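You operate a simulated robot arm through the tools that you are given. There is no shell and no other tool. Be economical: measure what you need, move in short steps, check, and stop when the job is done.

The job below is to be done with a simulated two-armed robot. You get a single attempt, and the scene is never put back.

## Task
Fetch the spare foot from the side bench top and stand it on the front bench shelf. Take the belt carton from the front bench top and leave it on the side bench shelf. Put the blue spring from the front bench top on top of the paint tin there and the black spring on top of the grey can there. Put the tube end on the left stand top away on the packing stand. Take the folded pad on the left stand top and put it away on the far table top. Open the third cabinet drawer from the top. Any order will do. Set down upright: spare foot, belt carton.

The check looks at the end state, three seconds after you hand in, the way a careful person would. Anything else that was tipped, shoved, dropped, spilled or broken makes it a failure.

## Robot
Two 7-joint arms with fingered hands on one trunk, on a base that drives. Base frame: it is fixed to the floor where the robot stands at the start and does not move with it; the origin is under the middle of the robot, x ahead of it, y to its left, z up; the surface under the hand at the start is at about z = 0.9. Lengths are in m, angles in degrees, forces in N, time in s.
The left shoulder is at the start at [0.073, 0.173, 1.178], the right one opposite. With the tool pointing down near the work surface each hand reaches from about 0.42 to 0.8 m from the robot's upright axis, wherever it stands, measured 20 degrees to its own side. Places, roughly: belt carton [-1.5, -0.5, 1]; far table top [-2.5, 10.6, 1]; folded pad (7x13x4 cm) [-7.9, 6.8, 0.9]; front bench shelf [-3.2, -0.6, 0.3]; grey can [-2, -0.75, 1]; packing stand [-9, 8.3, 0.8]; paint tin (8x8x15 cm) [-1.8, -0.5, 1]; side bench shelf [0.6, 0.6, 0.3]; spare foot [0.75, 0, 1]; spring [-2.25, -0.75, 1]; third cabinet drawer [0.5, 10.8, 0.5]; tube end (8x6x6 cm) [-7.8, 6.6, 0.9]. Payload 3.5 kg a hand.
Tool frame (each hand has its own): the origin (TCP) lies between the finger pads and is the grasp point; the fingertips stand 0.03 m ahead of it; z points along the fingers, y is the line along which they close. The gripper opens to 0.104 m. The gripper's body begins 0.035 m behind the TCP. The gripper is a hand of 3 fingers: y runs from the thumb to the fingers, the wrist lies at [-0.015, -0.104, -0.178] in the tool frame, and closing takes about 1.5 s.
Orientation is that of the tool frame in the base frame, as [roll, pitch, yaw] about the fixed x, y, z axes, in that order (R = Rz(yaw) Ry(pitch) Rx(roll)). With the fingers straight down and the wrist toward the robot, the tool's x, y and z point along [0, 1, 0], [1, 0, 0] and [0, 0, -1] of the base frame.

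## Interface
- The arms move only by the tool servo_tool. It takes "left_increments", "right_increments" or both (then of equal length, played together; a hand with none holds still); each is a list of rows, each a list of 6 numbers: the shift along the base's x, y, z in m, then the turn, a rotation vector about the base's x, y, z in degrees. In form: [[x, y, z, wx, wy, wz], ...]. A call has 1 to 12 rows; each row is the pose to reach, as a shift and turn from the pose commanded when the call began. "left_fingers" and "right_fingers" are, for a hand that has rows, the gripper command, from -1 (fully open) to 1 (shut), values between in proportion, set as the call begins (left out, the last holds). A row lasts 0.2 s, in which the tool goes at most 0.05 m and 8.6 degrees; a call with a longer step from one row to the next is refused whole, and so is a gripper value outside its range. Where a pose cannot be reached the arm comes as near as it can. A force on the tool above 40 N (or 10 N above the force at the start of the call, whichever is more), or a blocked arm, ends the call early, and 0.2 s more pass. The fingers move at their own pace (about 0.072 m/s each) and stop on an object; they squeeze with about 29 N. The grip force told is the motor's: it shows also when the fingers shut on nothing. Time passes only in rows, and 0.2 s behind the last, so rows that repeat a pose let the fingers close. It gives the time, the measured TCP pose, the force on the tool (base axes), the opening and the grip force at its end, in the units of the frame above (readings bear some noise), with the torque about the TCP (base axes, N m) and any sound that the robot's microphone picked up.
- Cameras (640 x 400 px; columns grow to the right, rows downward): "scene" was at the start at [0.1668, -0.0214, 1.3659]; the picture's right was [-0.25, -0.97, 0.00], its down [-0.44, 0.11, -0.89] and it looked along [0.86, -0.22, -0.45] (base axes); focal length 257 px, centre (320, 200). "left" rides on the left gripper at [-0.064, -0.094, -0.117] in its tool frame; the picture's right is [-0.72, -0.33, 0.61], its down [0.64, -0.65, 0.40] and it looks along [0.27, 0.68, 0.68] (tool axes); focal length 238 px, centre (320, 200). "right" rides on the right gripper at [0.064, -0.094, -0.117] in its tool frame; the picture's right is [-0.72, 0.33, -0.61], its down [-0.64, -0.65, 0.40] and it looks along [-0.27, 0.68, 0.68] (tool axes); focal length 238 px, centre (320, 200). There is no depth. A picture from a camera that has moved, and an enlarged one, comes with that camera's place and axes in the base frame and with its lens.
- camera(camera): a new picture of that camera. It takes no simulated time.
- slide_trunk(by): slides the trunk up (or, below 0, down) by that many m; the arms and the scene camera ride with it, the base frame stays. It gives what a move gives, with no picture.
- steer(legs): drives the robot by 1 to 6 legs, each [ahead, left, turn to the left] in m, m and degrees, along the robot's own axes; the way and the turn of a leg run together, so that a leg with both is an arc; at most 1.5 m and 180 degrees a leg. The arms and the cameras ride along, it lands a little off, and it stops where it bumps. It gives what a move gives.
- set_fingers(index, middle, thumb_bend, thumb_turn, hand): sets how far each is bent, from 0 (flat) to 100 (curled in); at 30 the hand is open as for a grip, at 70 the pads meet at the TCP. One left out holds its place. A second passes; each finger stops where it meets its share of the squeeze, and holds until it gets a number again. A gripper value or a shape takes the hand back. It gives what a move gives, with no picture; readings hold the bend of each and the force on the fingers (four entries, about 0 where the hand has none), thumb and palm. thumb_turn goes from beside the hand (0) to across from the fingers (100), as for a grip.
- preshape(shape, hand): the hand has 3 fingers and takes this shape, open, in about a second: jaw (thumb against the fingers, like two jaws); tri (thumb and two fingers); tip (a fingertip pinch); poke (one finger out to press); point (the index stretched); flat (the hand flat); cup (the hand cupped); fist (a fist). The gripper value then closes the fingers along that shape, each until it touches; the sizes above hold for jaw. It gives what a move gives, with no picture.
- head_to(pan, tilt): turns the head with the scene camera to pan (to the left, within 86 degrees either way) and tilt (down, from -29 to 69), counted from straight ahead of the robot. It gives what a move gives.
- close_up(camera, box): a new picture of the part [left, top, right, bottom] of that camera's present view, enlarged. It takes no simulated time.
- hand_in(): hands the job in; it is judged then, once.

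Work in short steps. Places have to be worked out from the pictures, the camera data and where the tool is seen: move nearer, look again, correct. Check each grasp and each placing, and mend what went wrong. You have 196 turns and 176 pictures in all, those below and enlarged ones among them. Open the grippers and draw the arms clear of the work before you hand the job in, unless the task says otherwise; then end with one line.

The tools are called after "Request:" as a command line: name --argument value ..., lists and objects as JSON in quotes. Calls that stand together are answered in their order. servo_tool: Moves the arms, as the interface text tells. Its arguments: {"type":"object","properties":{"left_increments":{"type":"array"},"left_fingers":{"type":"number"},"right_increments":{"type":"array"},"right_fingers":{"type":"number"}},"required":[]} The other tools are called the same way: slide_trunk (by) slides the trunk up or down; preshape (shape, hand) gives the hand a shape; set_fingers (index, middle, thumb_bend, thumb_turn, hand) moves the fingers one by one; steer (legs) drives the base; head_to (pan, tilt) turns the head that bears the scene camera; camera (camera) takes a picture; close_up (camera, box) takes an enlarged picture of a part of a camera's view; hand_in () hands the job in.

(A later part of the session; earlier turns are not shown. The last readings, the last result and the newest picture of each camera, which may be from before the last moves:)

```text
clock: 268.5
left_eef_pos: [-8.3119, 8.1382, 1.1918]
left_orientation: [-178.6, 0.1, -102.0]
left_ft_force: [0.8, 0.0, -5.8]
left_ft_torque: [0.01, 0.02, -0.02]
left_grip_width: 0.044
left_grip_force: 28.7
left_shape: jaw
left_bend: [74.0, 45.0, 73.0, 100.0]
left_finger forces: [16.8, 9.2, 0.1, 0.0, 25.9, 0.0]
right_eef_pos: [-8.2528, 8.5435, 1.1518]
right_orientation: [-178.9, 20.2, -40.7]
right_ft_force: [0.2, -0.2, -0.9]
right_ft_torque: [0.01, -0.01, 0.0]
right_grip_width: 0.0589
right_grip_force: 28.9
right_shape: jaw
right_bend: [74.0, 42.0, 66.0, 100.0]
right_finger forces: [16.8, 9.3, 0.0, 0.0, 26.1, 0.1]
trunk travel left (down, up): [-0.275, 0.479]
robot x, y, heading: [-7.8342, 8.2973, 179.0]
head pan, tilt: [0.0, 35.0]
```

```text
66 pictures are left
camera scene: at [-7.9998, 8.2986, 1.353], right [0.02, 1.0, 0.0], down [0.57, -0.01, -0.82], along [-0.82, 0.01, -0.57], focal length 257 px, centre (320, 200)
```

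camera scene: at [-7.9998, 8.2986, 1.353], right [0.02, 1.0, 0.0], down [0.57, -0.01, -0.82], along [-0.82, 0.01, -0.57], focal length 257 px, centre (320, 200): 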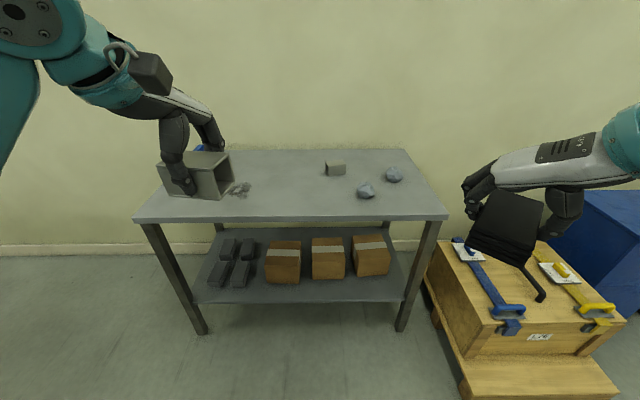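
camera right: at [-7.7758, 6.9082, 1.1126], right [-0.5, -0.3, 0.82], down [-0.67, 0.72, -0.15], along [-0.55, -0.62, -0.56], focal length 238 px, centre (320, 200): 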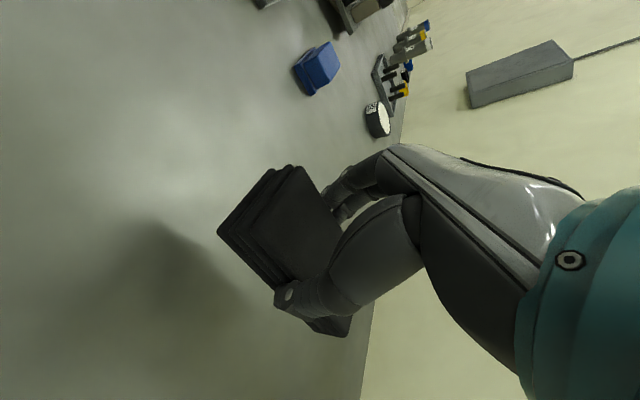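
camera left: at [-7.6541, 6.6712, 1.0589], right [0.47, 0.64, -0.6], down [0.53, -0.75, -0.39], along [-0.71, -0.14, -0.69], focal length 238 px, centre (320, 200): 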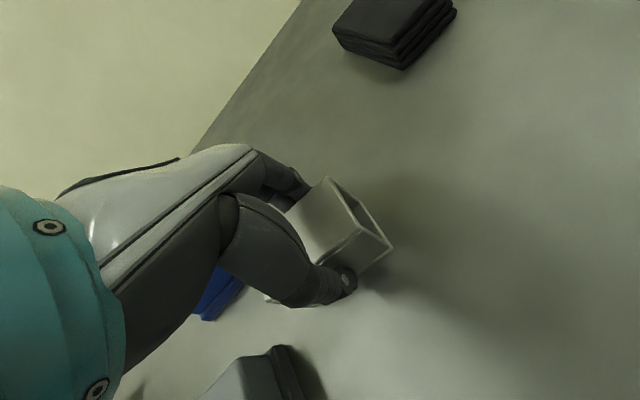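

Top z≈0.757; free spot around (-8.88,8.2). Drive in, and lower the trunk 0.15 to get low enough.

Request:
steer --legs '[[0.48, -0.06, 1]]'

Request:
slide_trunk --by -0.15

Request:
camera --camera "left"

Request:
head_to --pan 10 --tilt 45

Request:
camera --camera "scene"

```text
clock: 271.3
left_eef_pos: [-8.777, 8.1874, 1.1914]
left_orientation: [-178.6, 0.1, -100.4]
left_ft_force: [0.3, 0.0, -4.2]
left_ft_torque: [0.06, -0.02, 0.02]
left_grip_width: 0.0441
left_grip_force: 28.8
left_shape: jaw
left_bend: [74.0, 45.0, 73.0, 100.0]
left_finger forces: [16.7, 9.2, 0.0, 0.0, 25.8, 0.0]
right_eef_pos: [-8.7276, 8.593, 1.1505]
right_orientation: [-178.6, 20.3, -39.3]
right_ft_force: [0.0, 0.2, -1.0]
right_ft_torque: [0.01, 0.01, -0.02]
right_grip_width: 0.0592
right_grip_force: 29.2
right_shape: jaw
right_bend: [74.0, 42.0, 66.0, 100.0]
right_finger forces: [16.8, 9.3, 0.1, 0.0, 26.1, 0.0]
trunk travel left (down, up): [-0.275, 0.479]
robot x, y, heading: [-8.3002, 8.3612, -179.4]
head pan, tilt: [0.0, 35.0]
```

```text
clock: 273.1
left_eef_pos: [-8.7746, 8.1862, 1.0413]
left_orientation: [-178.7, 0.0, -100.4]
left_ft_force: [0.3, 0.6, -3.7]
left_ft_torque: [0.0, -0.01, -0.01]
left_grip_width: 0.044
left_grip_force: 29.0
left_shape: jaw
left_bend: [74.0, 45.0, 73.0, 100.0]
left_finger forces: [16.7, 9.1, 0.0, 0.0, 25.9, 0.1]
right_eef_pos: [-8.7262, 8.5937, 1.0022]
right_orientation: [-178.8, 20.2, -39.3]
right_ft_force: [-0.7, -0.1, -1.4]
right_ft_torque: [-0.02, -0.02, 0.0]
right_grip_width: 0.0588
right_grip_force: 29.3
right_shape: jaw
right_bend: [74.0, 42.0, 66.0, 100.0]
right_finger forces: [16.8, 9.4, 0.1, 0.0, 26.0, 0.0]
trunk travel left (down, up): [-0.125, 0.629]
robot x, y, heading: [-8.3006, 8.354, -179.4]
head pan, tilt: [0.0, 35.0]
```

```text
65 pictures are left
camera left: at [-8.6744, 8.2317, 1.16], right [0.47, 0.65, -0.61], down [0.53, -0.75, -0.39], along [-0.71, -0.14, -0.69], focal length 238 px, centre (320, 200)
```

left: 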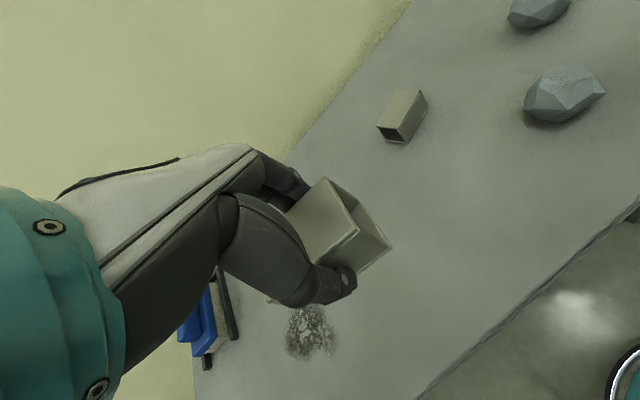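

```text
clock: 273.8
left_eef_pos: [-8.776, 8.1855, 1.0412]
left_orientation: [-178.6, 0.1, -100.5]
left_ft_force: [-0.1, -0.2, -3.4]
left_ft_torque: [0.01, -0.03, -0.03]
left_grip_width: 0.0439
left_grip_force: 29.4
left_shape: jaw
left_bend: [74.0, 45.0, 73.0, 100.0]
left_finger forces: [16.8, 9.2, 0.0, 0.0, 25.9, 0.0]
right_eef_pos: [-8.7284, 8.5925, 1.0019]
right_orientation: [-178.8, 20.2, -39.3]
right_ft_force: [0.3, 1.7, -1.3]
right_ft_torque: [0.0, -0.02, 0.0]
right_grip_width: 0.0588
right_grip_force: 28.5
right_shape: jaw
right_bend: [74.0, 42.0, 66.0, 100.0]
right_finger forces: [16.8, 9.3, 0.1, 0.0, 26.1, 0.0]
trunk travel left (down, up): [-0.125, 0.629]
robot x, y, heading: [-8.2994, 8.3571, -179.3]
head pan, tilt: [10.0, 45.0]
```

```text
64 pictures are left
camera scene: at [-8.534, 8.3404, 1.1825], right [-0.18, 0.98, 0.0], down [0.69, 0.13, -0.71], along [-0.7, -0.13, -0.71], focal length 257 px, centre (320, 200)
```

scene: 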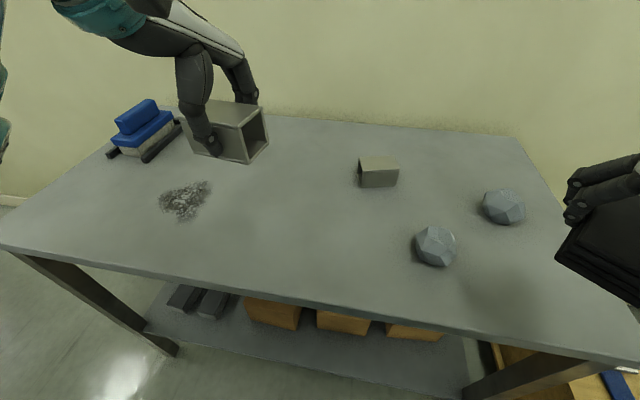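

Spot (-8.87,8.2) is free. Move and lower toward it.

Request:
servo_tool --left_increments '[[-0.03, 0.005, -0.02, 0, 0, 0], [-0.06, 0.01, -0.05, 0, 0, 0], [-0.09, 0.015, -0.08, 0, 0, 0], [-0.095, 0.015, -0.12, 0, 0, 0], [-0.095, 0.015, -0.16, 0, 0, 0], [-0.095, 0.015, -0.2, 0, 0, 0], [-0.095, 0.015, -0.225, 0, 0, 0], [-0.095, 0.015, -0.225, 0, 0, 0]]'

Request:
camera --camera "scene"

Request:
camera --camera "left"

```text
clock: 275.4
left_eef_pos: [-8.8724, 8.2003, 0.8316]
left_orientation: [178.8, 0.5, -100.3]
left_ft_force: [7.0, -1.0, 26.8]
left_ft_torque: [-0.09, -0.29, 0.01]
left_grip_width: 0.0457
left_grip_force: 29.4
left_shape: jaw
left_bend: [75.0, 45.0, 74.0, 100.0]
left_finger forces: [17.3, 9.6, 0.0, 0.0, 34.2, 0.1]
right_eef_pos: [-8.7251, 8.5926, 1.0031]
right_orientation: [-179.0, 20.3, -39.3]
right_ft_force: [0.6, 0.3, -0.7]
right_ft_torque: [0.01, -0.01, -0.01]
right_grip_width: 0.0589
right_grip_force: 29.2
right_shape: jaw
right_bend: [74.0, 42.0, 66.0, 100.0]
right_finger forces: [16.8, 9.3, 0.0, 0.1, 26.1, 0.0]
trunk travel left (down, up): [-0.125, 0.629]
robot x, y, heading: [-8.2991, 8.3538, -179.5]
head pan, tilt: [10.0, 45.0]
stopped in row 8 (left hand): the force on the tool passed its limit at 56 N (the readings are from after the stop); the commanded pose is now the measured one
```

```text
63 pictures are left
camera scene: at [-8.5311, 8.3405, 1.1833], right [-0.18, 0.98, 0.0], down [0.69, 0.13, -0.71], along [-0.7, -0.13, -0.71], focal length 257 px, centre (320, 200)
```

scene: 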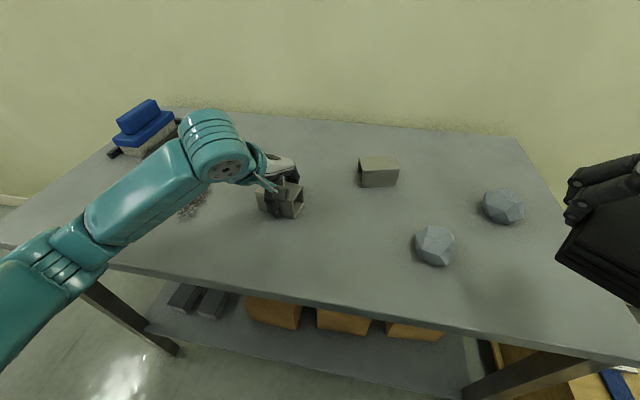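

```text
62 pictures are left
camera left: at [-8.7668, 8.2445, 0.9463], right [0.44, 0.66, -0.61], down [0.52, -0.74, -0.42], along [-0.73, -0.13, -0.67], focal length 238 px, centre (320, 200)
```

left: 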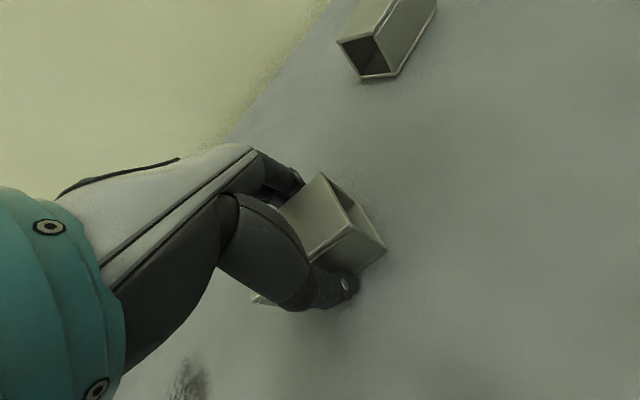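

Surface is actually at ~0.8 and the tube is resting on it. Relieve slightly and open.

Request:
servo_tool --left_increments '[[0, 0, 0.003, 0, 0, 0], [0, 0, 0.005, 0, 0, 0]]'

Request:
servo_tool --left_increments '[[0, 0, 0, 0, 0, 0], [0, 0, 0, 0, 0, 0], [0, 0, 0, 0, 0, 0], [0, 0, 0, 0, 0, 0], [0, 0, 0, 0, 0, 0], [0, 0, 0, 0, 0, 0], [0, 0, 0, 0, 0, 0]]' --left_fingers -1

Request:
servo_tool --left_increments '[[0, 0, 0.03, 0, 0, 0], [0, 0, 0.07, 0, 0, 0], [0, 0, 0.11, 0, 0, 0], [0, 0, 0.15, 0, 0, 0], [0.02, 0, 0.19, 0, 0, 0], [0.05, 0, 0.22, 0, 0, 0]]'

Request:
camera --camera "scene"

```text
clock: 276.0
left_eef_pos: [-8.8728, 8.1997, 0.8337]
left_orientation: [179.6, 0.4, -100.3]
left_ft_force: [3.2, 1.1, 15.7]
left_ft_torque: [0.04, 0.02, -0.01]
left_grip_width: 0.0455
left_grip_force: 28.4
left_shape: jaw
left_bend: [75.0, 45.0, 74.0, 100.0]
left_finger forces: [18.4, 10.1, 0.1, 0.0, 30.6, 0.1]
right_eef_pos: [-8.7251, 8.5933, 1.0032]
right_orientation: [-178.8, 20.2, -39.3]
right_ft_force: [-0.8, 0.8, -1.1]
right_ft_torque: [-0.02, 0.0, 0.01]
right_grip_width: 0.0589
right_grip_force: 29.1
right_shape: jaw
right_bend: [74.0, 42.0, 66.0, 100.0]
right_finger forces: [16.7, 9.2, 0.0, 0.0, 26.2, 0.1]
trunk travel left (down, up): [-0.125, 0.629]
robot x, y, heading: [-8.3024, 8.358, -179.2]
head pan, tilt: [10.0, 45.0]
```

```text
clock: 277.6
left_eef_pos: [-8.8741, 8.1995, 0.8302]
left_orientation: [179.7, 0.4, -100.3]
left_ft_force: [0.2, -0.7, 0.0]
left_ft_torque: [-0.01, 0.02, -0.02]
left_grip_width: 0.1037
left_grip_force: 0.1
left_shape: jaw
left_bend: [30.0, 30.0, 30.0, 98.0]
left_finger forces: [0.0, 0.1, 0.1, 0.0, 0.0, 0.1]
right_eef_pos: [-8.7273, 8.5936, 1.0026]
right_orientation: [-178.8, 20.1, -39.3]
right_ft_force: [-0.5, -0.3, -0.2]
right_ft_torque: [-0.01, 0.02, -0.02]
right_grip_width: 0.0588
right_grip_force: 28.7
right_shape: jaw
right_bend: [74.0, 42.0, 66.0, 100.0]
right_finger forces: [16.7, 9.3, 0.0, 0.0, 26.1, 0.1]
trunk travel left (down, up): [-0.125, 0.629]
robot x, y, heading: [-8.2969, 8.3548, -179.4]
head pan, tilt: [10.0, 45.0]
```

```text
clock: 279.0
left_eef_pos: [-8.8209, 8.1994, 1.0499]
left_orientation: [179.7, 0.4, -100.3]
left_ft_force: [1.1, 0.0, -0.2]
left_ft_torque: [0.02, 0.03, 0.0]
left_grip_width: 0.1038
left_grip_force: 0.1
left_shape: jaw
left_bend: [30.0, 30.0, 30.0, 98.0]
left_finger forces: [0.0, 0.0, 0.0, 0.0, 0.0, 0.0]
right_eef_pos: [-8.7263, 8.593, 1.0015]
right_orientation: [-178.8, 20.1, -39.2]
right_ft_force: [0.4, -0.2, -0.7]
right_ft_torque: [-0.01, 0.01, -0.03]
right_grip_width: 0.0588
right_grip_force: 29.2
right_shape: jaw
right_bend: [74.0, 42.0, 66.0, 100.0]
right_finger forces: [16.8, 9.3, 0.0, 0.0, 26.1, 0.0]
trunk travel left (down, up): [-0.125, 0.629]
robot x, y, heading: [-8.2997, 8.3586, -179.4]
head pan, tilt: [10.0, 45.0]
```

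```text
61 pictures are left
camera scene: at [-8.533, 8.3404, 1.1827], right [-0.18, 0.98, 0.0], down [0.69, 0.13, -0.71], along [-0.7, -0.13, -0.71], focal length 257 px, centre (320, 200)
```

scene: 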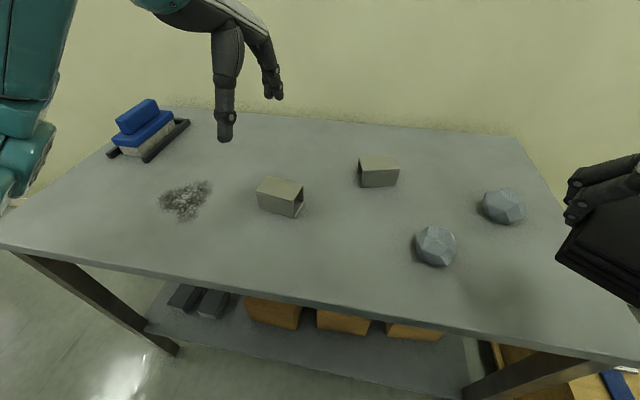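

Tube placed on the packing stand. Raise trunk, back off, turn around toward the far table and look.

Request:
slide_trunk --by 0.15

Request:
steer --legs '[[-0.95, 0, 0], [0, 0, -150]]'

Request:
head_to --pan 0 --tilt 12

Request:
camera --camera "scene"

```text
clock: 280.8
left_eef_pos: [-8.8232, 8.1993, 1.1996]
left_orientation: [179.8, 0.3, -100.3]
left_ft_force: [-0.3, 0.7, -0.8]
left_ft_torque: [-0.03, -0.01, 0.0]
left_grip_width: 0.1039
left_grip_force: 0.1
left_shape: jaw
left_bend: [30.0, 30.0, 30.0, 98.0]
left_finger forces: [0.1, 0.0, 0.0, 0.0, 0.0, 0.0]
right_eef_pos: [-8.7269, 8.5931, 1.1525]
right_orientation: [-178.8, 20.1, -39.3]
right_ft_force: [-0.4, -0.1, 0.0]
right_ft_torque: [-0.01, -0.02, 0.0]
right_grip_width: 0.0589
right_grip_force: 28.7
right_shape: jaw
right_bend: [74.0, 42.0, 66.0, 100.0]
right_finger forces: [16.8, 9.2, 0.1, 0.0, 26.1, 0.0]
trunk travel left (down, up): [-0.275, 0.479]
robot x, y, heading: [-8.299, 8.3546, -179.4]
head pan, tilt: [10.0, 45.0]
```

```text
clock: 291.8
left_eef_pos: [-7.0034, 8.769, 1.2006]
left_orientation: [179.6, 0.4, 111.1]
left_ft_force: [0.5, -0.6, 1.0]
left_ft_torque: [0.0, 0.0, 0.01]
left_grip_width: 0.1038
left_grip_force: 0.0
left_shape: jaw
left_bend: [30.0, 30.0, 30.0, 98.0]
left_finger forces: [0.0, 0.0, 0.0, 0.1, 0.0, 0.0]
right_eef_pos: [-6.8821, 8.384, 1.1513]
right_orientation: [-178.8, 20.2, 172.1]
right_ft_force: [-0.1, 0.4, 0.0]
right_ft_torque: [0.0, 0.02, -0.01]
right_grip_width: 0.0587
right_grip_force: 29.4
right_shape: jaw
right_bend: [74.0, 42.0, 66.0, 100.0]
right_finger forces: [16.8, 9.1, 0.0, 0.1, 25.9, 0.0]
trunk travel left (down, up): [-0.275, 0.479]
robot x, y, heading: [-7.3693, 8.3623, 32.0]
head pan, tilt: [10.0, 45.0]
```

```text
clock: 292.8
left_eef_pos: [-7.0028, 8.7701, 1.2008]
left_orientation: [179.7, 0.4, 111.1]
left_ft_force: [0.3, 0.0, -0.2]
left_ft_torque: [-0.02, 0.02, 0.02]
left_grip_width: 0.1038
left_grip_force: 0.1
left_shape: jaw
left_bend: [30.0, 30.0, 30.0, 98.0]
left_finger forces: [0.0, 0.0, 0.0, 0.1, 0.1, 0.0]
right_eef_pos: [-6.8803, 8.3835, 1.1523]
right_orientation: [-178.9, 20.2, 172.2]
right_ft_force: [0.0, 0.2, -0.6]
right_ft_torque: [0.01, 0.01, 0.0]
right_grip_width: 0.0585
right_grip_force: 29.2
right_shape: jaw
right_bend: [74.0, 42.0, 66.0, 100.0]
right_finger forces: [16.9, 9.2, 0.1, 0.0, 26.0, 0.1]
trunk travel left (down, up): [-0.275, 0.479]
robot x, y, heading: [-7.3683, 8.3621, 32.0]
head pan, tilt: [0.0, 12.0]
```

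```text
60 pictures are left
camera scene: at [-7.2235, 8.457, 1.3898], right [0.53, -0.85, 0.0], down [-0.18, -0.11, -0.98], along [0.83, 0.52, -0.21], focal length 257 px, centre (320, 200)
```

scene: 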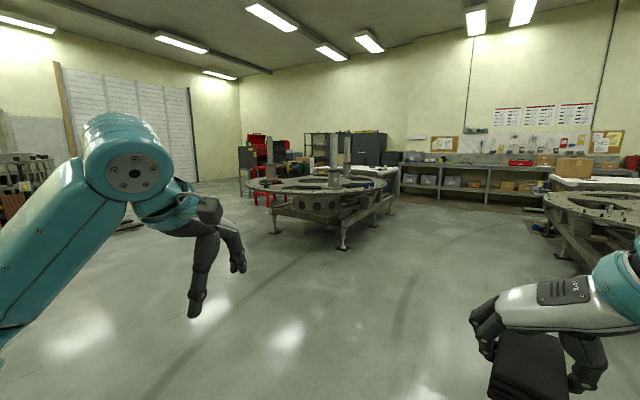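

The far table is part of the machine around x -4.3…-1.9, y 9.9–11.3; its white table at the east end. Drive along y≈8.75 to x≈-2.9 and look.

Request:
steer --legs '[[0, 0, -32], [1.4, 0.35, 0], [1.45, 0, 0], [1.45, 0, 0]]'

Request:
head_to --pan 60 --tilt 20

Request:
camera --camera "scene"

```text
clock: 315.3
left_eef_pos: [-2.5108, 8.8803, 1.1991]
left_orientation: [179.7, 0.4, 78.4]
left_ft_force: [0.0, -0.9, -0.2]
left_ft_torque: [0.0, 0.03, 0.02]
left_grip_width: 0.1038
left_grip_force: 0.0
left_shape: jaw
left_bend: [30.0, 30.0, 30.0, 98.0]
left_finger forces: [0.1, 0.0, 0.0, 0.1, 0.1, 0.0]
right_eef_pos: [-2.6161, 8.4886, 1.1516]
right_orientation: [-178.9, 20.1, 139.1]
right_ft_force: [0.2, -0.3, 0.1]
right_ft_torque: [0.01, 0.02, 0.0]
right_grip_width: 0.059
right_grip_force: 29.2
right_shape: jaw
right_bend: [74.0, 42.0, 66.0, 100.0]
right_finger forces: [16.8, 9.1, 0.0, 0.0, 26.0, 0.0]
trunk travel left (down, up): [-0.275, 0.479]
robot x, y, heading: [-3.0379, 8.7355, -0.7]
head pan, tilt: [0.0, 12.0]
```

```text
clock: 316.6
left_eef_pos: [-2.5106, 8.8791, 1.2011]
left_orientation: [179.8, 0.3, 78.3]
left_ft_force: [-0.8, 0.2, -0.2]
left_ft_torque: [0.0, 0.01, 0.02]
left_grip_width: 0.104
left_grip_force: 0.1
left_shape: jaw
left_bend: [30.0, 30.0, 30.0, 98.0]
left_finger forces: [0.0, 0.1, 0.0, 0.1, 0.1, 0.0]
right_eef_pos: [-2.6156, 8.4885, 1.1524]
right_orientation: [-178.9, 20.2, 139.1]
right_ft_force: [-0.3, -0.3, -0.5]
right_ft_torque: [0.0, 0.06, 0.0]
right_grip_width: 0.0591
right_grip_force: 29.0
right_shape: jaw
right_bend: [74.0, 42.0, 66.0, 100.0]
right_finger forces: [16.9, 9.2, 0.0, 0.1, 26.0, 0.1]
trunk travel left (down, up): [-0.275, 0.479]
robot x, y, heading: [-3.0372, 8.7361, -0.7]
head pan, tilt: [60.0, 20.0]
```

```text
59 pictures are left
camera scene: at [-2.9106, 8.8172, 1.3769], right [0.86, -0.51, 0.0], down [-0.18, -0.29, -0.94], along [0.48, 0.81, -0.34], focal length 257 px, centre (320, 200)
```

scene: 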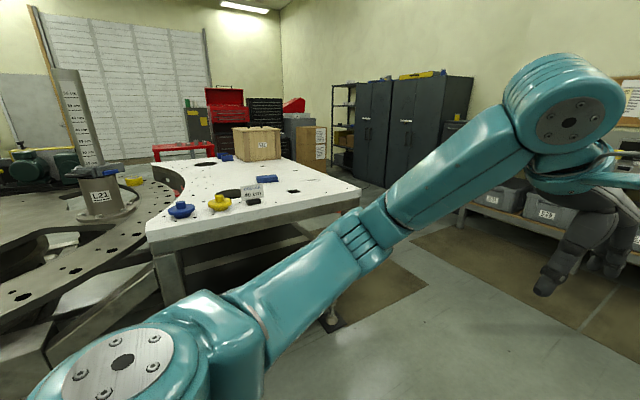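

The white far table spans x≈-3.0…-2.0, south edge y≈9.8. Move in front of it facing +y.

Request:
steer --legs '[[0.5, 0.15, 0], [0, 0, 90.5]]'

Request:
head_to --pan 0 --tilt 30

Request:
camera --camera "scene"

```text
clock: 323.6
left_eef_pos: [-2.7112, 9.3956, 1.2002]
left_orientation: [179.8, 0.4, 172.6]
left_ft_force: [-0.3, -0.1, -0.6]
left_ft_torque: [0.01, 0.0, 0.0]
left_grip_width: 0.1037
left_grip_force: 0.0
left_shape: jaw
left_bend: [30.0, 30.0, 30.0, 98.0]
left_finger forces: [0.1, 0.0, 0.0, 0.1, 0.0, 0.0]
right_eef_pos: [-2.313, 9.3201, 1.1521]
right_orientation: [-178.8, 20.2, -126.4]
right_ft_force: [-0.6, -0.1, -0.1]
right_ft_torque: [-0.02, 0.0, 0.0]
right_grip_width: 0.0587
right_grip_force: 29.1
right_shape: jaw
right_bend: [74.0, 42.0, 66.0, 100.0]
right_finger forces: [16.8, 9.1, 0.0, 0.0, 25.8, 0.0]
trunk travel left (down, up): [-0.275, 0.479]
robot x, y, heading: [-2.5265, 8.8819, 93.5]
head pan, tilt: [60.0, 20.0]
```

```text
clock: 324.9
left_eef_pos: [-2.7103, 9.3952, 1.1998]
left_orientation: [179.7, 0.5, 172.6]
left_ft_force: [-0.7, 0.5, 0.4]
left_ft_torque: [0.02, 0.01, 0.01]
left_grip_width: 0.1038
left_grip_force: 0.1
left_shape: jaw
left_bend: [30.0, 30.0, 30.0, 98.0]
left_finger forces: [0.0, 0.0, 0.0, 0.0, 0.0, 0.0]
right_eef_pos: [-2.3133, 9.3194, 1.152]
right_orientation: [-178.8, 20.2, -126.4]
right_ft_force: [-0.2, -0.3, -1.4]
right_ft_torque: [-0.01, 0.0, -0.01]
right_grip_width: 0.0589
right_grip_force: 29.8
right_shape: jaw
right_bend: [74.0, 42.0, 66.0, 100.0]
right_finger forces: [16.8, 9.2, 0.1, 0.0, 25.9, 0.0]
trunk travel left (down, up): [-0.275, 0.479]
robot x, y, heading: [-2.5282, 8.8816, 93.4]
head pan, tilt: [0.0, 30.0]
```

```text
58 pictures are left
camera scene: at [-2.5399, 9.0518, 1.3608], right [1.0, 0.06, 0.0], down [0.03, -0.5, -0.87], along [-0.05, 0.86, -0.5], focal length 257 px, centre (320, 200)
```

scene: 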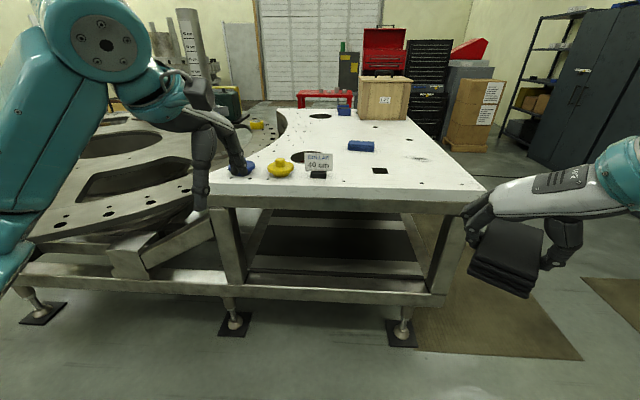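

Approach closer, keeping both hands above everything (table ≤1.0, sign top ≈1.06).

Request:
steer --legs '[[0.42, -0.13, -3.4]]'

Request:
head_to --pan -20 --tilt 45

Request:
camera --camera "scene"

Request:
camera --camera "right"

```text
clock: 327.6
left_eef_pos: [-2.5666, 9.8296, 1.1999]
left_orientation: [179.8, 0.4, 169.4]
left_ft_force: [0.1, -0.6, 0.0]
left_ft_torque: [0.01, 0.03, -0.01]
left_grip_width: 0.1036
left_grip_force: 0.1
left_shape: jaw
left_bend: [30.0, 30.0, 30.0, 98.0]
left_finger forces: [0.1, 0.1, 0.1, 0.0, 0.0, 0.0]
right_eef_pos: [-2.1731, 9.7306, 1.1522]
right_orientation: [-178.9, 20.3, -129.7]
right_ft_force: [0.8, 0.1, -1.0]
right_ft_torque: [-0.02, 0.0, 0.03]
right_grip_width: 0.0586
right_grip_force: 29.3
right_shape: jaw
right_bend: [74.0, 42.0, 66.0, 100.0]
right_finger forces: [16.7, 9.2, 0.0, 0.1, 26.0, 0.0]
trunk travel left (down, up): [-0.275, 0.479]
robot x, y, heading: [-2.4105, 9.3077, 90.4]
head pan, tilt: [0.0, 30.0]
```

```text
clock: 328.4
left_eef_pos: [-2.5664, 9.8281, 1.2013]
left_orientation: [179.6, 0.4, 169.4]
left_ft_force: [-0.3, 0.2, -0.3]
left_ft_torque: [0.01, 0.01, 0.01]
left_grip_width: 0.1036
left_grip_force: 0.0
left_shape: jaw
left_bend: [30.0, 30.0, 30.0, 98.0]
left_finger forces: [0.0, 0.0, 0.1, 0.0, 0.0, 0.0]
right_eef_pos: [-2.1738, 9.7296, 1.1515]
right_orientation: [-178.9, 20.2, -129.7]
right_ft_force: [-0.1, 0.1, -0.3]
right_ft_torque: [-0.04, -0.01, 0.03]
right_grip_width: 0.0588
right_grip_force: 28.9
right_shape: jaw
right_bend: [74.0, 42.0, 66.0, 100.0]
right_finger forces: [16.7, 9.3, 0.0, 0.1, 26.1, 0.0]
trunk travel left (down, up): [-0.275, 0.479]
robot x, y, heading: [-2.4107, 9.3054, 90.1]
head pan, tilt: [-20.0, 45.0]
```

```text
57 pictures are left
camera scene: at [-2.3873, 9.462, 1.3382], right [0.94, -0.34, 0.0], down [-0.24, -0.67, -0.71], along [0.24, 0.67, -0.71], focal length 257 px, centre (320, 200)
```

scene: 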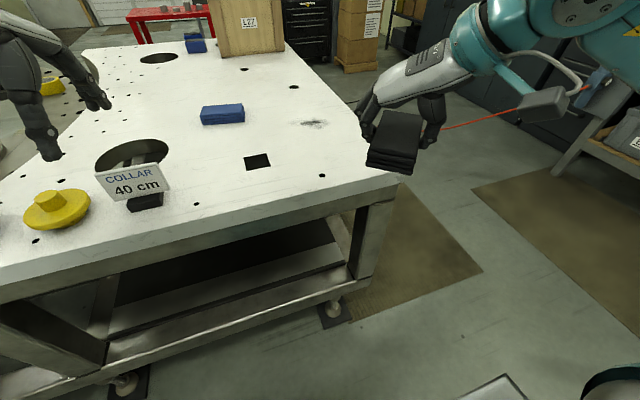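

```text
56 pictures are left
camera right: at [-2.1667, 9.5949, 1.2423], right [0.04, 0.57, 0.82], down [0.98, 0.14, -0.15], along [-0.2, 0.81, -0.56], focal length 238 px, centre (320, 200)
```

right: 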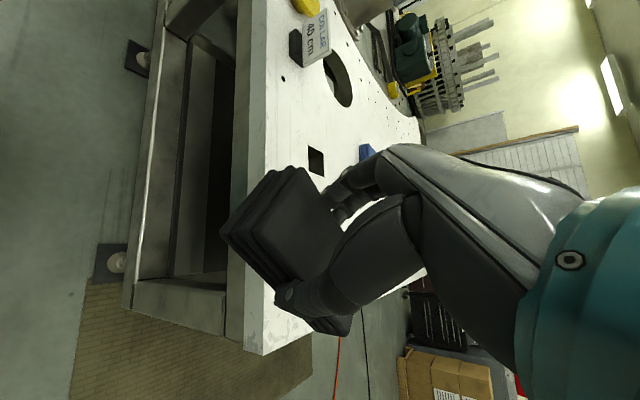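

Triangulated surface z≈0.955; south edge y≈9.83, right edge x≈-2.05. Target pad centre (-2.19,9.97). Drive 0.19 ahead, then lower.

Request:
steer --legs '[[0.19, 0, 0]]'

Request:
servo_tool --right_increments '[[-0.005, 0.01, -0.03, 0, 0, 0], [-0.01, 0.02, -0.06, 0, 0, 0], [-0.015, 0.035, -0.09, 0, 0, 0], [-0.015, 0.045, -0.12, 0, 0, 0], [-0.015, 0.045, -0.135, 0, 0, 0], [-0.015, 0.045, -0.135, 0, 0, 0]]'

Request:
camera --camera "scene"

Request:
camera --camera "right"

```text
clock: 330.0
left_eef_pos: [-2.567, 10.0213, 1.2014]
left_orientation: [179.7, 0.4, 169.2]
left_ft_force: [0.1, -0.9, -0.1]
left_ft_torque: [-0.02, 0.0, 0.03]
left_grip_width: 0.1036
left_grip_force: 0.1
left_shape: jaw
left_bend: [30.0, 30.0, 30.0, 98.0]
left_finger forces: [0.0, 0.1, 0.0, 0.1, 0.0, 0.0]
right_eef_pos: [-2.1727, 9.9219, 1.1521]
right_orientation: [-178.9, 20.2, -129.8]
right_ft_force: [0.7, 0.4, -0.1]
right_ft_torque: [-0.05, 0.0, 0.0]
right_grip_width: 0.0588
right_grip_force: 29.1
right_shape: jaw
right_bend: [74.0, 42.0, 66.0, 100.0]
right_finger forces: [16.8, 9.2, 0.1, 0.0, 26.0, 0.1]
trunk travel left (down, up): [-0.275, 0.479]
robot x, y, heading: [-2.4163, 9.4953, 90.4]
head pan, tilt: [-20.0, 45.0]
```

```text
clock: 331.4
left_eef_pos: [-2.5661, 10.0203, 1.2008]
left_orientation: [179.7, 0.4, 169.3]
left_ft_force: [-0.2, 0.5, -0.6]
left_ft_torque: [-0.01, 0.02, 0.0]
left_grip_width: 0.1037
left_grip_force: 0.0
left_shape: jaw
left_bend: [30.0, 30.0, 30.0, 98.0]
left_finger forces: [0.1, 0.0, 0.0, 0.0, 0.0, 0.0]
right_eef_pos: [-2.1906, 9.966, 1.0159]
right_orientation: [-178.9, 20.2, -129.7]
right_ft_force: [-0.2, -0.1, -0.6]
right_ft_torque: [-0.01, 0.01, 0.0]
right_grip_width: 0.0587
right_grip_force: 28.5
right_shape: jaw
right_bend: [74.0, 42.0, 66.0, 100.0]
right_finger forces: [16.8, 9.2, 0.0, 0.0, 26.1, 0.1]
trunk travel left (down, up): [-0.275, 0.479]
robot x, y, heading: [-2.4127, 9.4979, 90.4]
head pan, tilt: [-20.0, 45.0]
```

```text
55 pictures are left
camera scene: at [-2.3878, 9.6535, 1.3382], right [0.94, -0.34, 0.0], down [-0.24, -0.67, -0.71], along [0.24, 0.67, -0.71], focal length 257 px, centre (320, 200)
```

scene: 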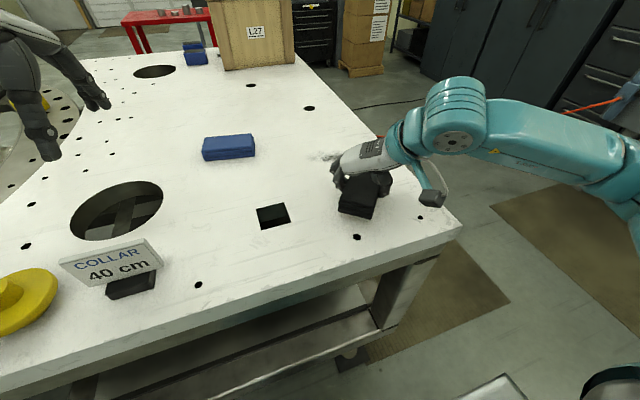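

```text
54 pictures are left
camera right: at [-2.1837, 9.8308, 1.107], right [0.04, 0.57, 0.82], down [0.98, 0.14, -0.15], along [-0.2, 0.81, -0.56], focal length 238 px, centre (320, 200)
```

right: 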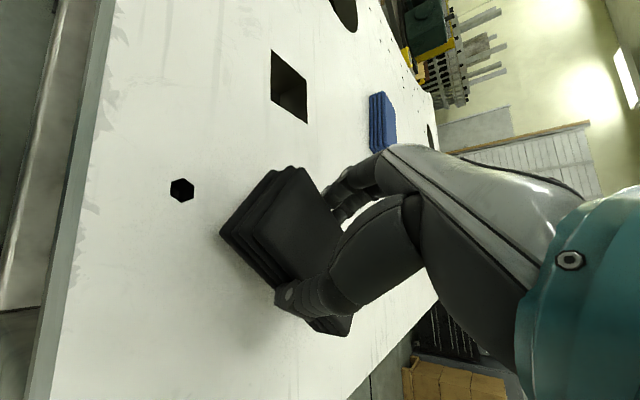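

Pad is over clear table. Lower in small steps to contact (expected TCP z≈0.995).

Request:
servo_tool --right_increments '[[0, 0, -0.01, 0, 0, 0], [0, 0, -0.016, 0, 0, 0], [0, 0, -0.02, 0, 0, 0], [0, 0, -0.023, 0, 0, 0], [0, 0, -0.023, 0, 0, 0]]'

```text
clock: 332.6
left_eef_pos: [-2.5674, 10.0212, 1.2001]
left_orientation: [179.8, 0.4, 169.4]
left_ft_force: [-0.9, 0.3, -0.8]
left_ft_torque: [-0.03, 0.0, 0.03]
left_grip_width: 0.1039
left_grip_force: 0.1
left_shape: jaw
left_bend: [30.0, 30.0, 30.0, 98.0]
left_finger forces: [0.1, 0.0, 0.0, 0.0, 0.0, 0.0]
right_eef_pos: [-2.189, 9.9658, 0.9943]
right_orientation: [-179.0, 20.3, -129.9]
right_ft_force: [-0.6, -0.3, -0.4]
right_ft_torque: [0.01, 0.03, -0.01]
right_grip_width: 0.0585
right_grip_force: 28.9
right_shape: jaw
right_bend: [74.0, 42.0, 66.0, 100.0]
right_finger forces: [16.9, 9.2, 0.1, 0.0, 25.9, 0.0]
trunk travel left (down, up): [-0.275, 0.479]
robot x, y, heading: [-2.4105, 9.4942, 90.2]
head pan, tilt: [-20.0, 45.0]
```

Request:
servo_tool --right_increments '[[0, 0, -0.004, 0, 0, 0], [0, 0, -0.007, 0, 0, 0], [0, 0, -0.01, 0, 0, 0], [0, 0, -0.01, 0, 0, 0]]'

Request:
close_up --camera "scene" --box '[290, 110, 470, 250]'

```text
clock: 333.6
left_eef_pos: [-2.5677, 10.0178, 1.2017]
left_orientation: [179.6, 0.4, 169.2]
left_ft_force: [0.5, -0.4, -0.3]
left_ft_torque: [-0.01, 0.01, 0.02]
left_grip_width: 0.1036
left_grip_force: 0.1
left_shape: jaw
left_bend: [30.0, 30.0, 30.0, 98.0]
left_finger forces: [0.0, 0.0, 0.1, 0.0, 0.0, 0.1]
right_eef_pos: [-2.1894, 9.965, 0.9874]
right_orientation: [-179.3, 20.6, -129.9]
right_ft_force: [-1.2, -2.6, 28.1]
right_ft_torque: [0.17, -0.12, -0.2]
right_grip_width: 0.0587
right_grip_force: 29.4
right_shape: jaw
right_bend: [74.0, 42.0, 66.0, 100.0]
right_finger forces: [18.2, 11.0, 0.0, 0.1, 30.1, 0.0]
trunk travel left (down, up): [-0.275, 0.479]
robot x, y, heading: [-2.4158, 9.4938, 89.8]
head pan, tilt: [-20.0, 45.0]
```

```text
2.86 times, centred on (380, 180) of scene
camera zoom: at [-2.3889, 9.6509, 1.3389], right [0.94, -0.34, 0.0], down [-0.24, -0.66, -0.71], along [0.24, 0.67, -0.71], focal length 735 px, centre (149, 257)
```

zoom: 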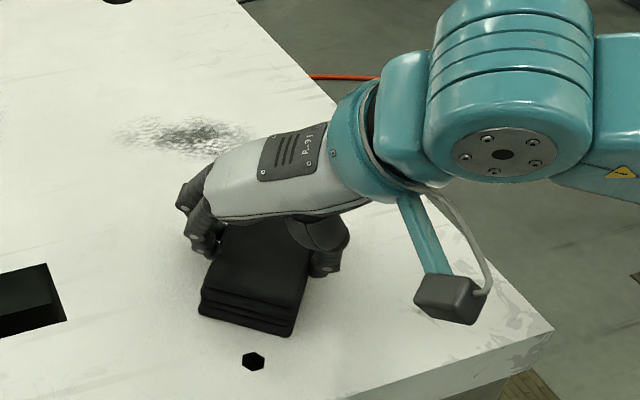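

Contact. Relieve, open, and retreat along the hand's tilt.

Request:
servo_tool --right_increments '[[0, 0, 0.003, 0, 0, 0], [0, 0, 0.004, 0, 0, 0]]'

Request:
servo_tool --right_increments '[[0, 0, 0, 0, 0, 0], [0, 0, 0, 0, 0, 0], [0, 0, 0, 0, 0, 0], [0, 0, 0, 0, 0, 0], [0, 0, 0, 0, 0, 0], [0, 0, 0, 0, 0, 0], [0, 0, 0, 0, 0, 0]]' --right_fingers -1

Request:
servo_tool --right_increments '[[0, 0, 0.03, 0, 0, 0], [0, 0, 0.06, 0, 0, 0], [0, 0, 0.1, 0, 0, 0], [0, -0.02, 0.14, 0, 0, 0], [0, -0.05, 0.16, 0, 0, 0], [0, -0.09, 0.17, 0, 0, 0]]'

Request:
camera --camera "scene"

```text
clock: 334.2
left_eef_pos: [-2.5671, 10.0187, 1.2013]
left_orientation: [179.6, 0.5, 169.3]
left_ft_force: [0.2, -0.8, -0.9]
left_ft_torque: [-0.02, -0.02, 0.03]
left_grip_width: 0.1038
left_grip_force: 0.1
left_shape: jaw
left_bend: [30.0, 30.0, 30.0, 98.0]
left_finger forces: [0.0, 0.1, 0.0, 0.1, 0.0, 0.0]
right_eef_pos: [-2.19, 9.966, 0.9884]
right_orientation: [-178.8, 20.2, -129.8]
right_ft_force: [-1.5, 0.1, 17.0]
right_ft_torque: [0.19, 0.11, -0.08]
right_grip_width: 0.0589
right_grip_force: 28.8
right_shape: jaw
right_bend: [74.0, 42.0, 66.0, 100.0]
right_finger forces: [19.4, 11.3, 0.0, 0.1, 28.7, 0.0]
trunk travel left (down, up): [-0.275, 0.479]
robot x, y, heading: [-2.4141, 9.495, 90.3]
head pan, tilt: [-20.0, 45.0]
```

```text
clock: 335.8
left_eef_pos: [-2.5662, 10.0209, 1.201]
left_orientation: [179.7, 0.4, 169.2]
left_ft_force: [-0.4, 0.0, -0.2]
left_ft_torque: [0.01, 0.01, 0.01]
left_grip_width: 0.1037
left_grip_force: 0.2
left_shape: jaw
left_bend: [30.0, 30.0, 30.0, 98.0]
left_finger forces: [0.0, 0.0, 0.0, 0.0, 0.1, 0.1]
right_eef_pos: [-2.1886, 9.9682, 0.9893]
right_orientation: [-178.9, 20.2, -129.7]
right_ft_force: [0.4, 1.0, 0.0]
right_ft_torque: [0.0, 0.02, 0.01]
right_grip_width: 0.104
right_grip_force: 0.1
right_shape: jaw
right_bend: [30.0, 30.0, 30.0, 98.0]
right_finger forces: [0.1, 0.0, 0.1, 0.1, 0.1, 0.1]
trunk travel left (down, up): [-0.275, 0.479]
robot x, y, heading: [-2.4187, 9.5005, 90.5]
head pan, tilt: [-20.0, 45.0]
```

```text
clock: 337.2
left_eef_pos: [-2.5667, 10.0199, 1.2006]
left_orientation: [179.7, 0.5, 169.3]
left_ft_force: [0.5, 0.7, -0.1]
left_ft_torque: [0.01, 0.01, 0.02]
left_grip_width: 0.1037
left_grip_force: 0.0
left_shape: jaw
left_bend: [30.0, 30.0, 30.0, 98.0]
left_finger forces: [0.0, 0.1, 0.0, 0.1, 0.0, 0.0]
right_eef_pos: [-2.1884, 9.8752, 1.1575]
right_orientation: [-178.7, 20.2, -129.7]
right_ft_force: [0.2, -0.4, 0.3]
right_ft_torque: [0.01, 0.01, 0.02]
right_grip_width: 0.1037
right_grip_force: 0.0
right_shape: jaw
right_bend: [30.0, 30.0, 30.0, 98.0]
right_finger forces: [0.1, 0.0, 0.1, 0.0, 0.0, 0.0]
trunk travel left (down, up): [-0.275, 0.479]
robot x, y, heading: [-2.4149, 9.4995, 90.1]
head pan, tilt: [-20.0, 45.0]
```

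```text
52 pictures are left
camera scene: at [-2.3878, 9.6529, 1.3383], right [0.94, -0.34, 0.0], down [-0.24, -0.66, -0.71], along [0.24, 0.67, -0.71], focal length 257 px, centre (320, 200)
```

scene: 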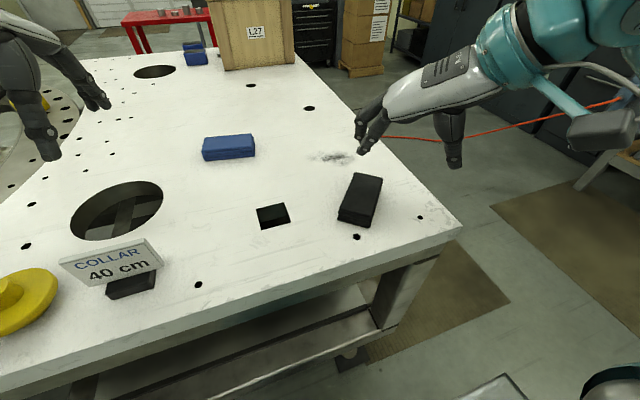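

Pad placed neatly. Back off, level the right hand, turn toward the cabinet (+x) and look.

Request:
steer --legs '[[-0.6, 0, 0], [0, 0, -75]]'

Request:
head_to --pan 10 --tilt 15

Request:
camera --camera "scene"

```text
clock: 343.8
left_eef_pos: [-1.9479, 9.1831, 1.2]
left_orientation: [179.6, 0.4, 94.2]
left_ft_force: [0.1, -0.3, 0.2]
left_ft_torque: [-0.01, -0.02, 0.01]
left_grip_width: 0.1034
left_grip_force: 0.2
left_shape: jaw
left_bend: [30.0, 30.0, 30.0, 98.0]
left_finger forces: [0.0, 0.0, 0.0, 0.1, 0.1, 0.1]
right_eef_pos: [-1.9915, 8.7788, 1.1574]
right_orientation: [-178.9, 20.2, 155.3]
right_ft_force: [0.1, -0.3, 0.1]
right_ft_torque: [0.0, 0.02, 0.0]
right_grip_width: 0.1037
right_grip_force: 0.0
right_shape: jaw
right_bend: [30.0, 30.0, 30.0, 98.0]
right_finger forces: [0.1, 0.0, 0.0, 0.0, 0.1, 0.1]
trunk travel left (down, up): [-0.275, 0.479]
robot x, y, heading: [-2.4157, 8.8991, 15.1]
head pan, tilt: [-20.0, 45.0]
```

```text
clock: 344.7
left_eef_pos: [-1.9475, 9.1826, 1.2004]
left_orientation: [179.7, 0.3, 94.3]
left_ft_force: [-0.5, 0.2, 0.3]
left_ft_torque: [0.0, -0.01, -0.02]
left_grip_width: 0.1035
left_grip_force: 0.0
left_shape: jaw
left_bend: [30.0, 30.0, 30.0, 98.0]
left_finger forces: [0.0, 0.0, 0.0, 0.0, 0.0, 0.0]
right_eef_pos: [-1.9913, 8.7801, 1.1583]
right_orientation: [-178.8, 20.2, 155.3]
right_ft_force: [0.2, 0.4, -0.4]
right_ft_torque: [0.01, 0.0, 0.0]
right_grip_width: 0.1038
right_grip_force: 0.0
right_shape: jaw
right_bend: [30.0, 30.0, 30.0, 98.0]
right_finger forces: [0.1, 0.1, 0.0, 0.0, 0.0, 0.0]
trunk travel left (down, up): [-0.275, 0.479]
robot x, y, heading: [-2.41, 8.9009, 15.1]
head pan, tilt: [10.0, 15.0]
```

```text
51 pictures are left
camera scene: at [-2.2558, 8.9618, 1.3849], right [0.42, -0.91, 0.0], down [-0.24, -0.11, -0.97], along [0.87, 0.41, -0.26], focal length 257 px, centre (320, 200)
```

scene: 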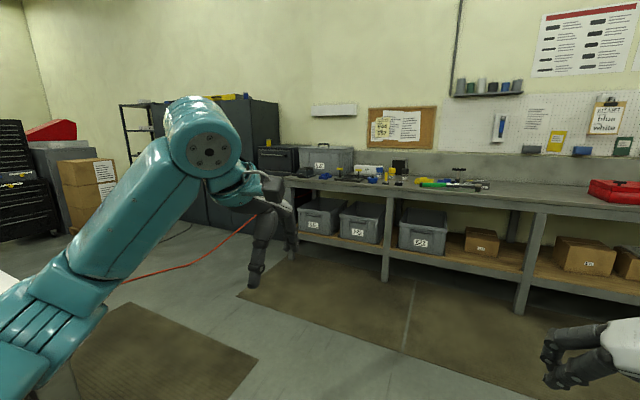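

The drawer cabinet (handles facing -x) is near (0.4,10.8). Drive there, avoiding the table corner and the orange cable at y≈11.4.

Request:
steer --legs '[[0, 0, -15], [0.95, 0.1, 0], [0.4, 1.3, 0]]'

Request:
servo_tool --right_increments '[[0, 0, 0, -1, -5, 0], [0, 0, 0, -1, -5, 0]]'

Request:
head_to --pan 10 --tilt 25

Request:
camera --camera "scene"

```text
clock: 357.1
left_eef_pos: [-0.5609, 10.488, 1.2002]
left_orientation: [179.6, 0.5, 80.7]
left_ft_force: [-0.3, -0.8, -0.1]
left_ft_torque: [-0.01, -0.02, 0.03]
left_grip_width: 0.1035
left_grip_force: 0.0
left_shape: jaw
left_bend: [30.0, 30.0, 30.0, 98.0]
left_finger forces: [0.0, 0.1, 0.0, 0.1, 0.1, 0.0]
right_eef_pos: [-0.696, 10.1054, 1.1586]
right_orientation: [-178.8, 20.3, 141.7]
right_ft_force: [-0.3, 0.5, 0.3]
right_ft_torque: [0.02, -0.01, -0.02]
right_grip_width: 0.1037
right_grip_force: 0.1
right_shape: jaw
right_bend: [30.0, 30.0, 30.0, 98.0]
right_finger forces: [0.0, 0.0, 0.0, 0.0, 0.0, 0.1]
trunk travel left (down, up): [-0.275, 0.479]
robot x, y, heading: [-1.0773, 10.3249, 1.6]
head pan, tilt: [10.0, 15.0]
```

```text
clock: 357.7
left_eef_pos: [-0.5602, 10.4868, 1.2005]
left_orientation: [179.7, 0.3, 80.7]
left_ft_force: [-0.4, 0.6, 0.6]
left_ft_torque: [0.02, -0.03, -0.02]
left_grip_width: 0.1038
left_grip_force: 0.1
left_shape: jaw
left_bend: [30.0, 30.0, 30.0, 98.0]
left_finger forces: [0.0, 0.0, 0.0, 0.0, 0.1, 0.0]
right_eef_pos: [-0.6958, 10.1056, 1.1582]
right_orientation: [178.5, 24.7, 140.6]
right_ft_force: [-0.7, -0.1, 0.0]
right_ft_torque: [0.01, 0.01, 0.03]
right_grip_width: 0.1038
right_grip_force: 0.1
right_shape: jaw
right_bend: [30.0, 30.0, 30.0, 98.0]
right_finger forces: [0.0, 0.0, 0.0, 0.0, 0.0, 0.1]
trunk travel left (down, up): [-0.275, 0.479]
robot x, y, heading: [-1.0802, 10.3238, 1.4]
head pan, tilt: [10.0, 15.0]
```

```text
clock: 358.4
left_eef_pos: [-0.5595, 10.4876, 1.2014]
left_orientation: [179.7, 0.4, 80.7]
left_ft_force: [0.4, 0.6, 0.4]
left_ft_torque: [-0.04, 0.0, -0.01]
left_grip_width: 0.1039
left_grip_force: 0.1
left_shape: jaw
left_bend: [30.0, 30.0, 30.0, 98.0]
left_finger forces: [0.1, 0.0, 0.0, 0.0, 0.0, 0.0]
right_eef_pos: [-0.6957, 10.1052, 1.1578]
right_orientation: [178.6, 24.7, 140.8]
right_ft_force: [-0.5, -0.7, -0.2]
right_ft_torque: [-0.01, -0.02, 0.0]
right_grip_width: 0.104
right_grip_force: 0.1
right_shape: jaw
right_bend: [30.0, 30.0, 30.0, 98.0]
right_finger forces: [0.1, 0.0, 0.0, 0.0, 0.0, 0.0]
trunk travel left (down, up): [-0.275, 0.479]
robot x, y, heading: [-1.0799, 10.3196, 1.5]
head pan, tilt: [10.0, 25.0]
```

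```text
50 pictures are left
camera scene: at [-0.9121, 10.3449, 1.3688], right [0.2, -0.98, 0.0], down [-0.41, -0.08, -0.91], along [0.89, 0.18, -0.42], focal length 257 px, centre (320, 200)
```

scene: 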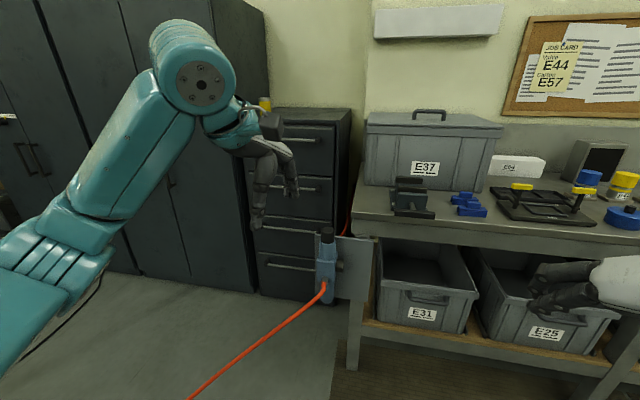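

Four-drawer cabinet (front x≈0.36, y≈10.53–11.05). Zoom on it and on the connector with the orange hose in front.

Request:
close_up --camera "scene" --box '[230, 95, 390, 315]'

Request:
camera --camera "left"

```text
1.82 times, centred on (310, 205) of scene
camera zoom: at [-0.9121, 10.3449, 1.3688], right [0.2, -0.98, 0.0], down [-0.41, -0.08, -0.91], along [0.89, 0.18, -0.42], focal length 468 px, centre (338, 191)
```

zoom: 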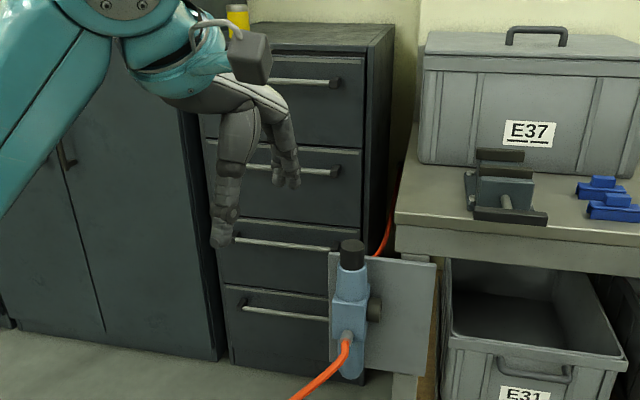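

```text
48 pictures are left
camera left: at [-0.6646, 10.4405, 1.3166], right [-0.44, -0.66, -0.61], down [-0.54, 0.73, -0.41], along [0.72, 0.15, -0.68], focal length 238 px, centre (320, 200)
```

left: 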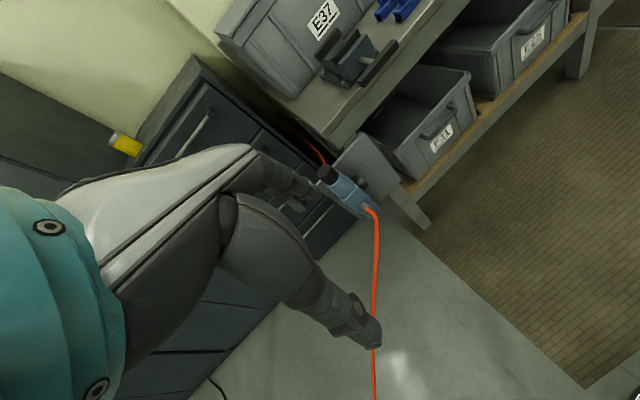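

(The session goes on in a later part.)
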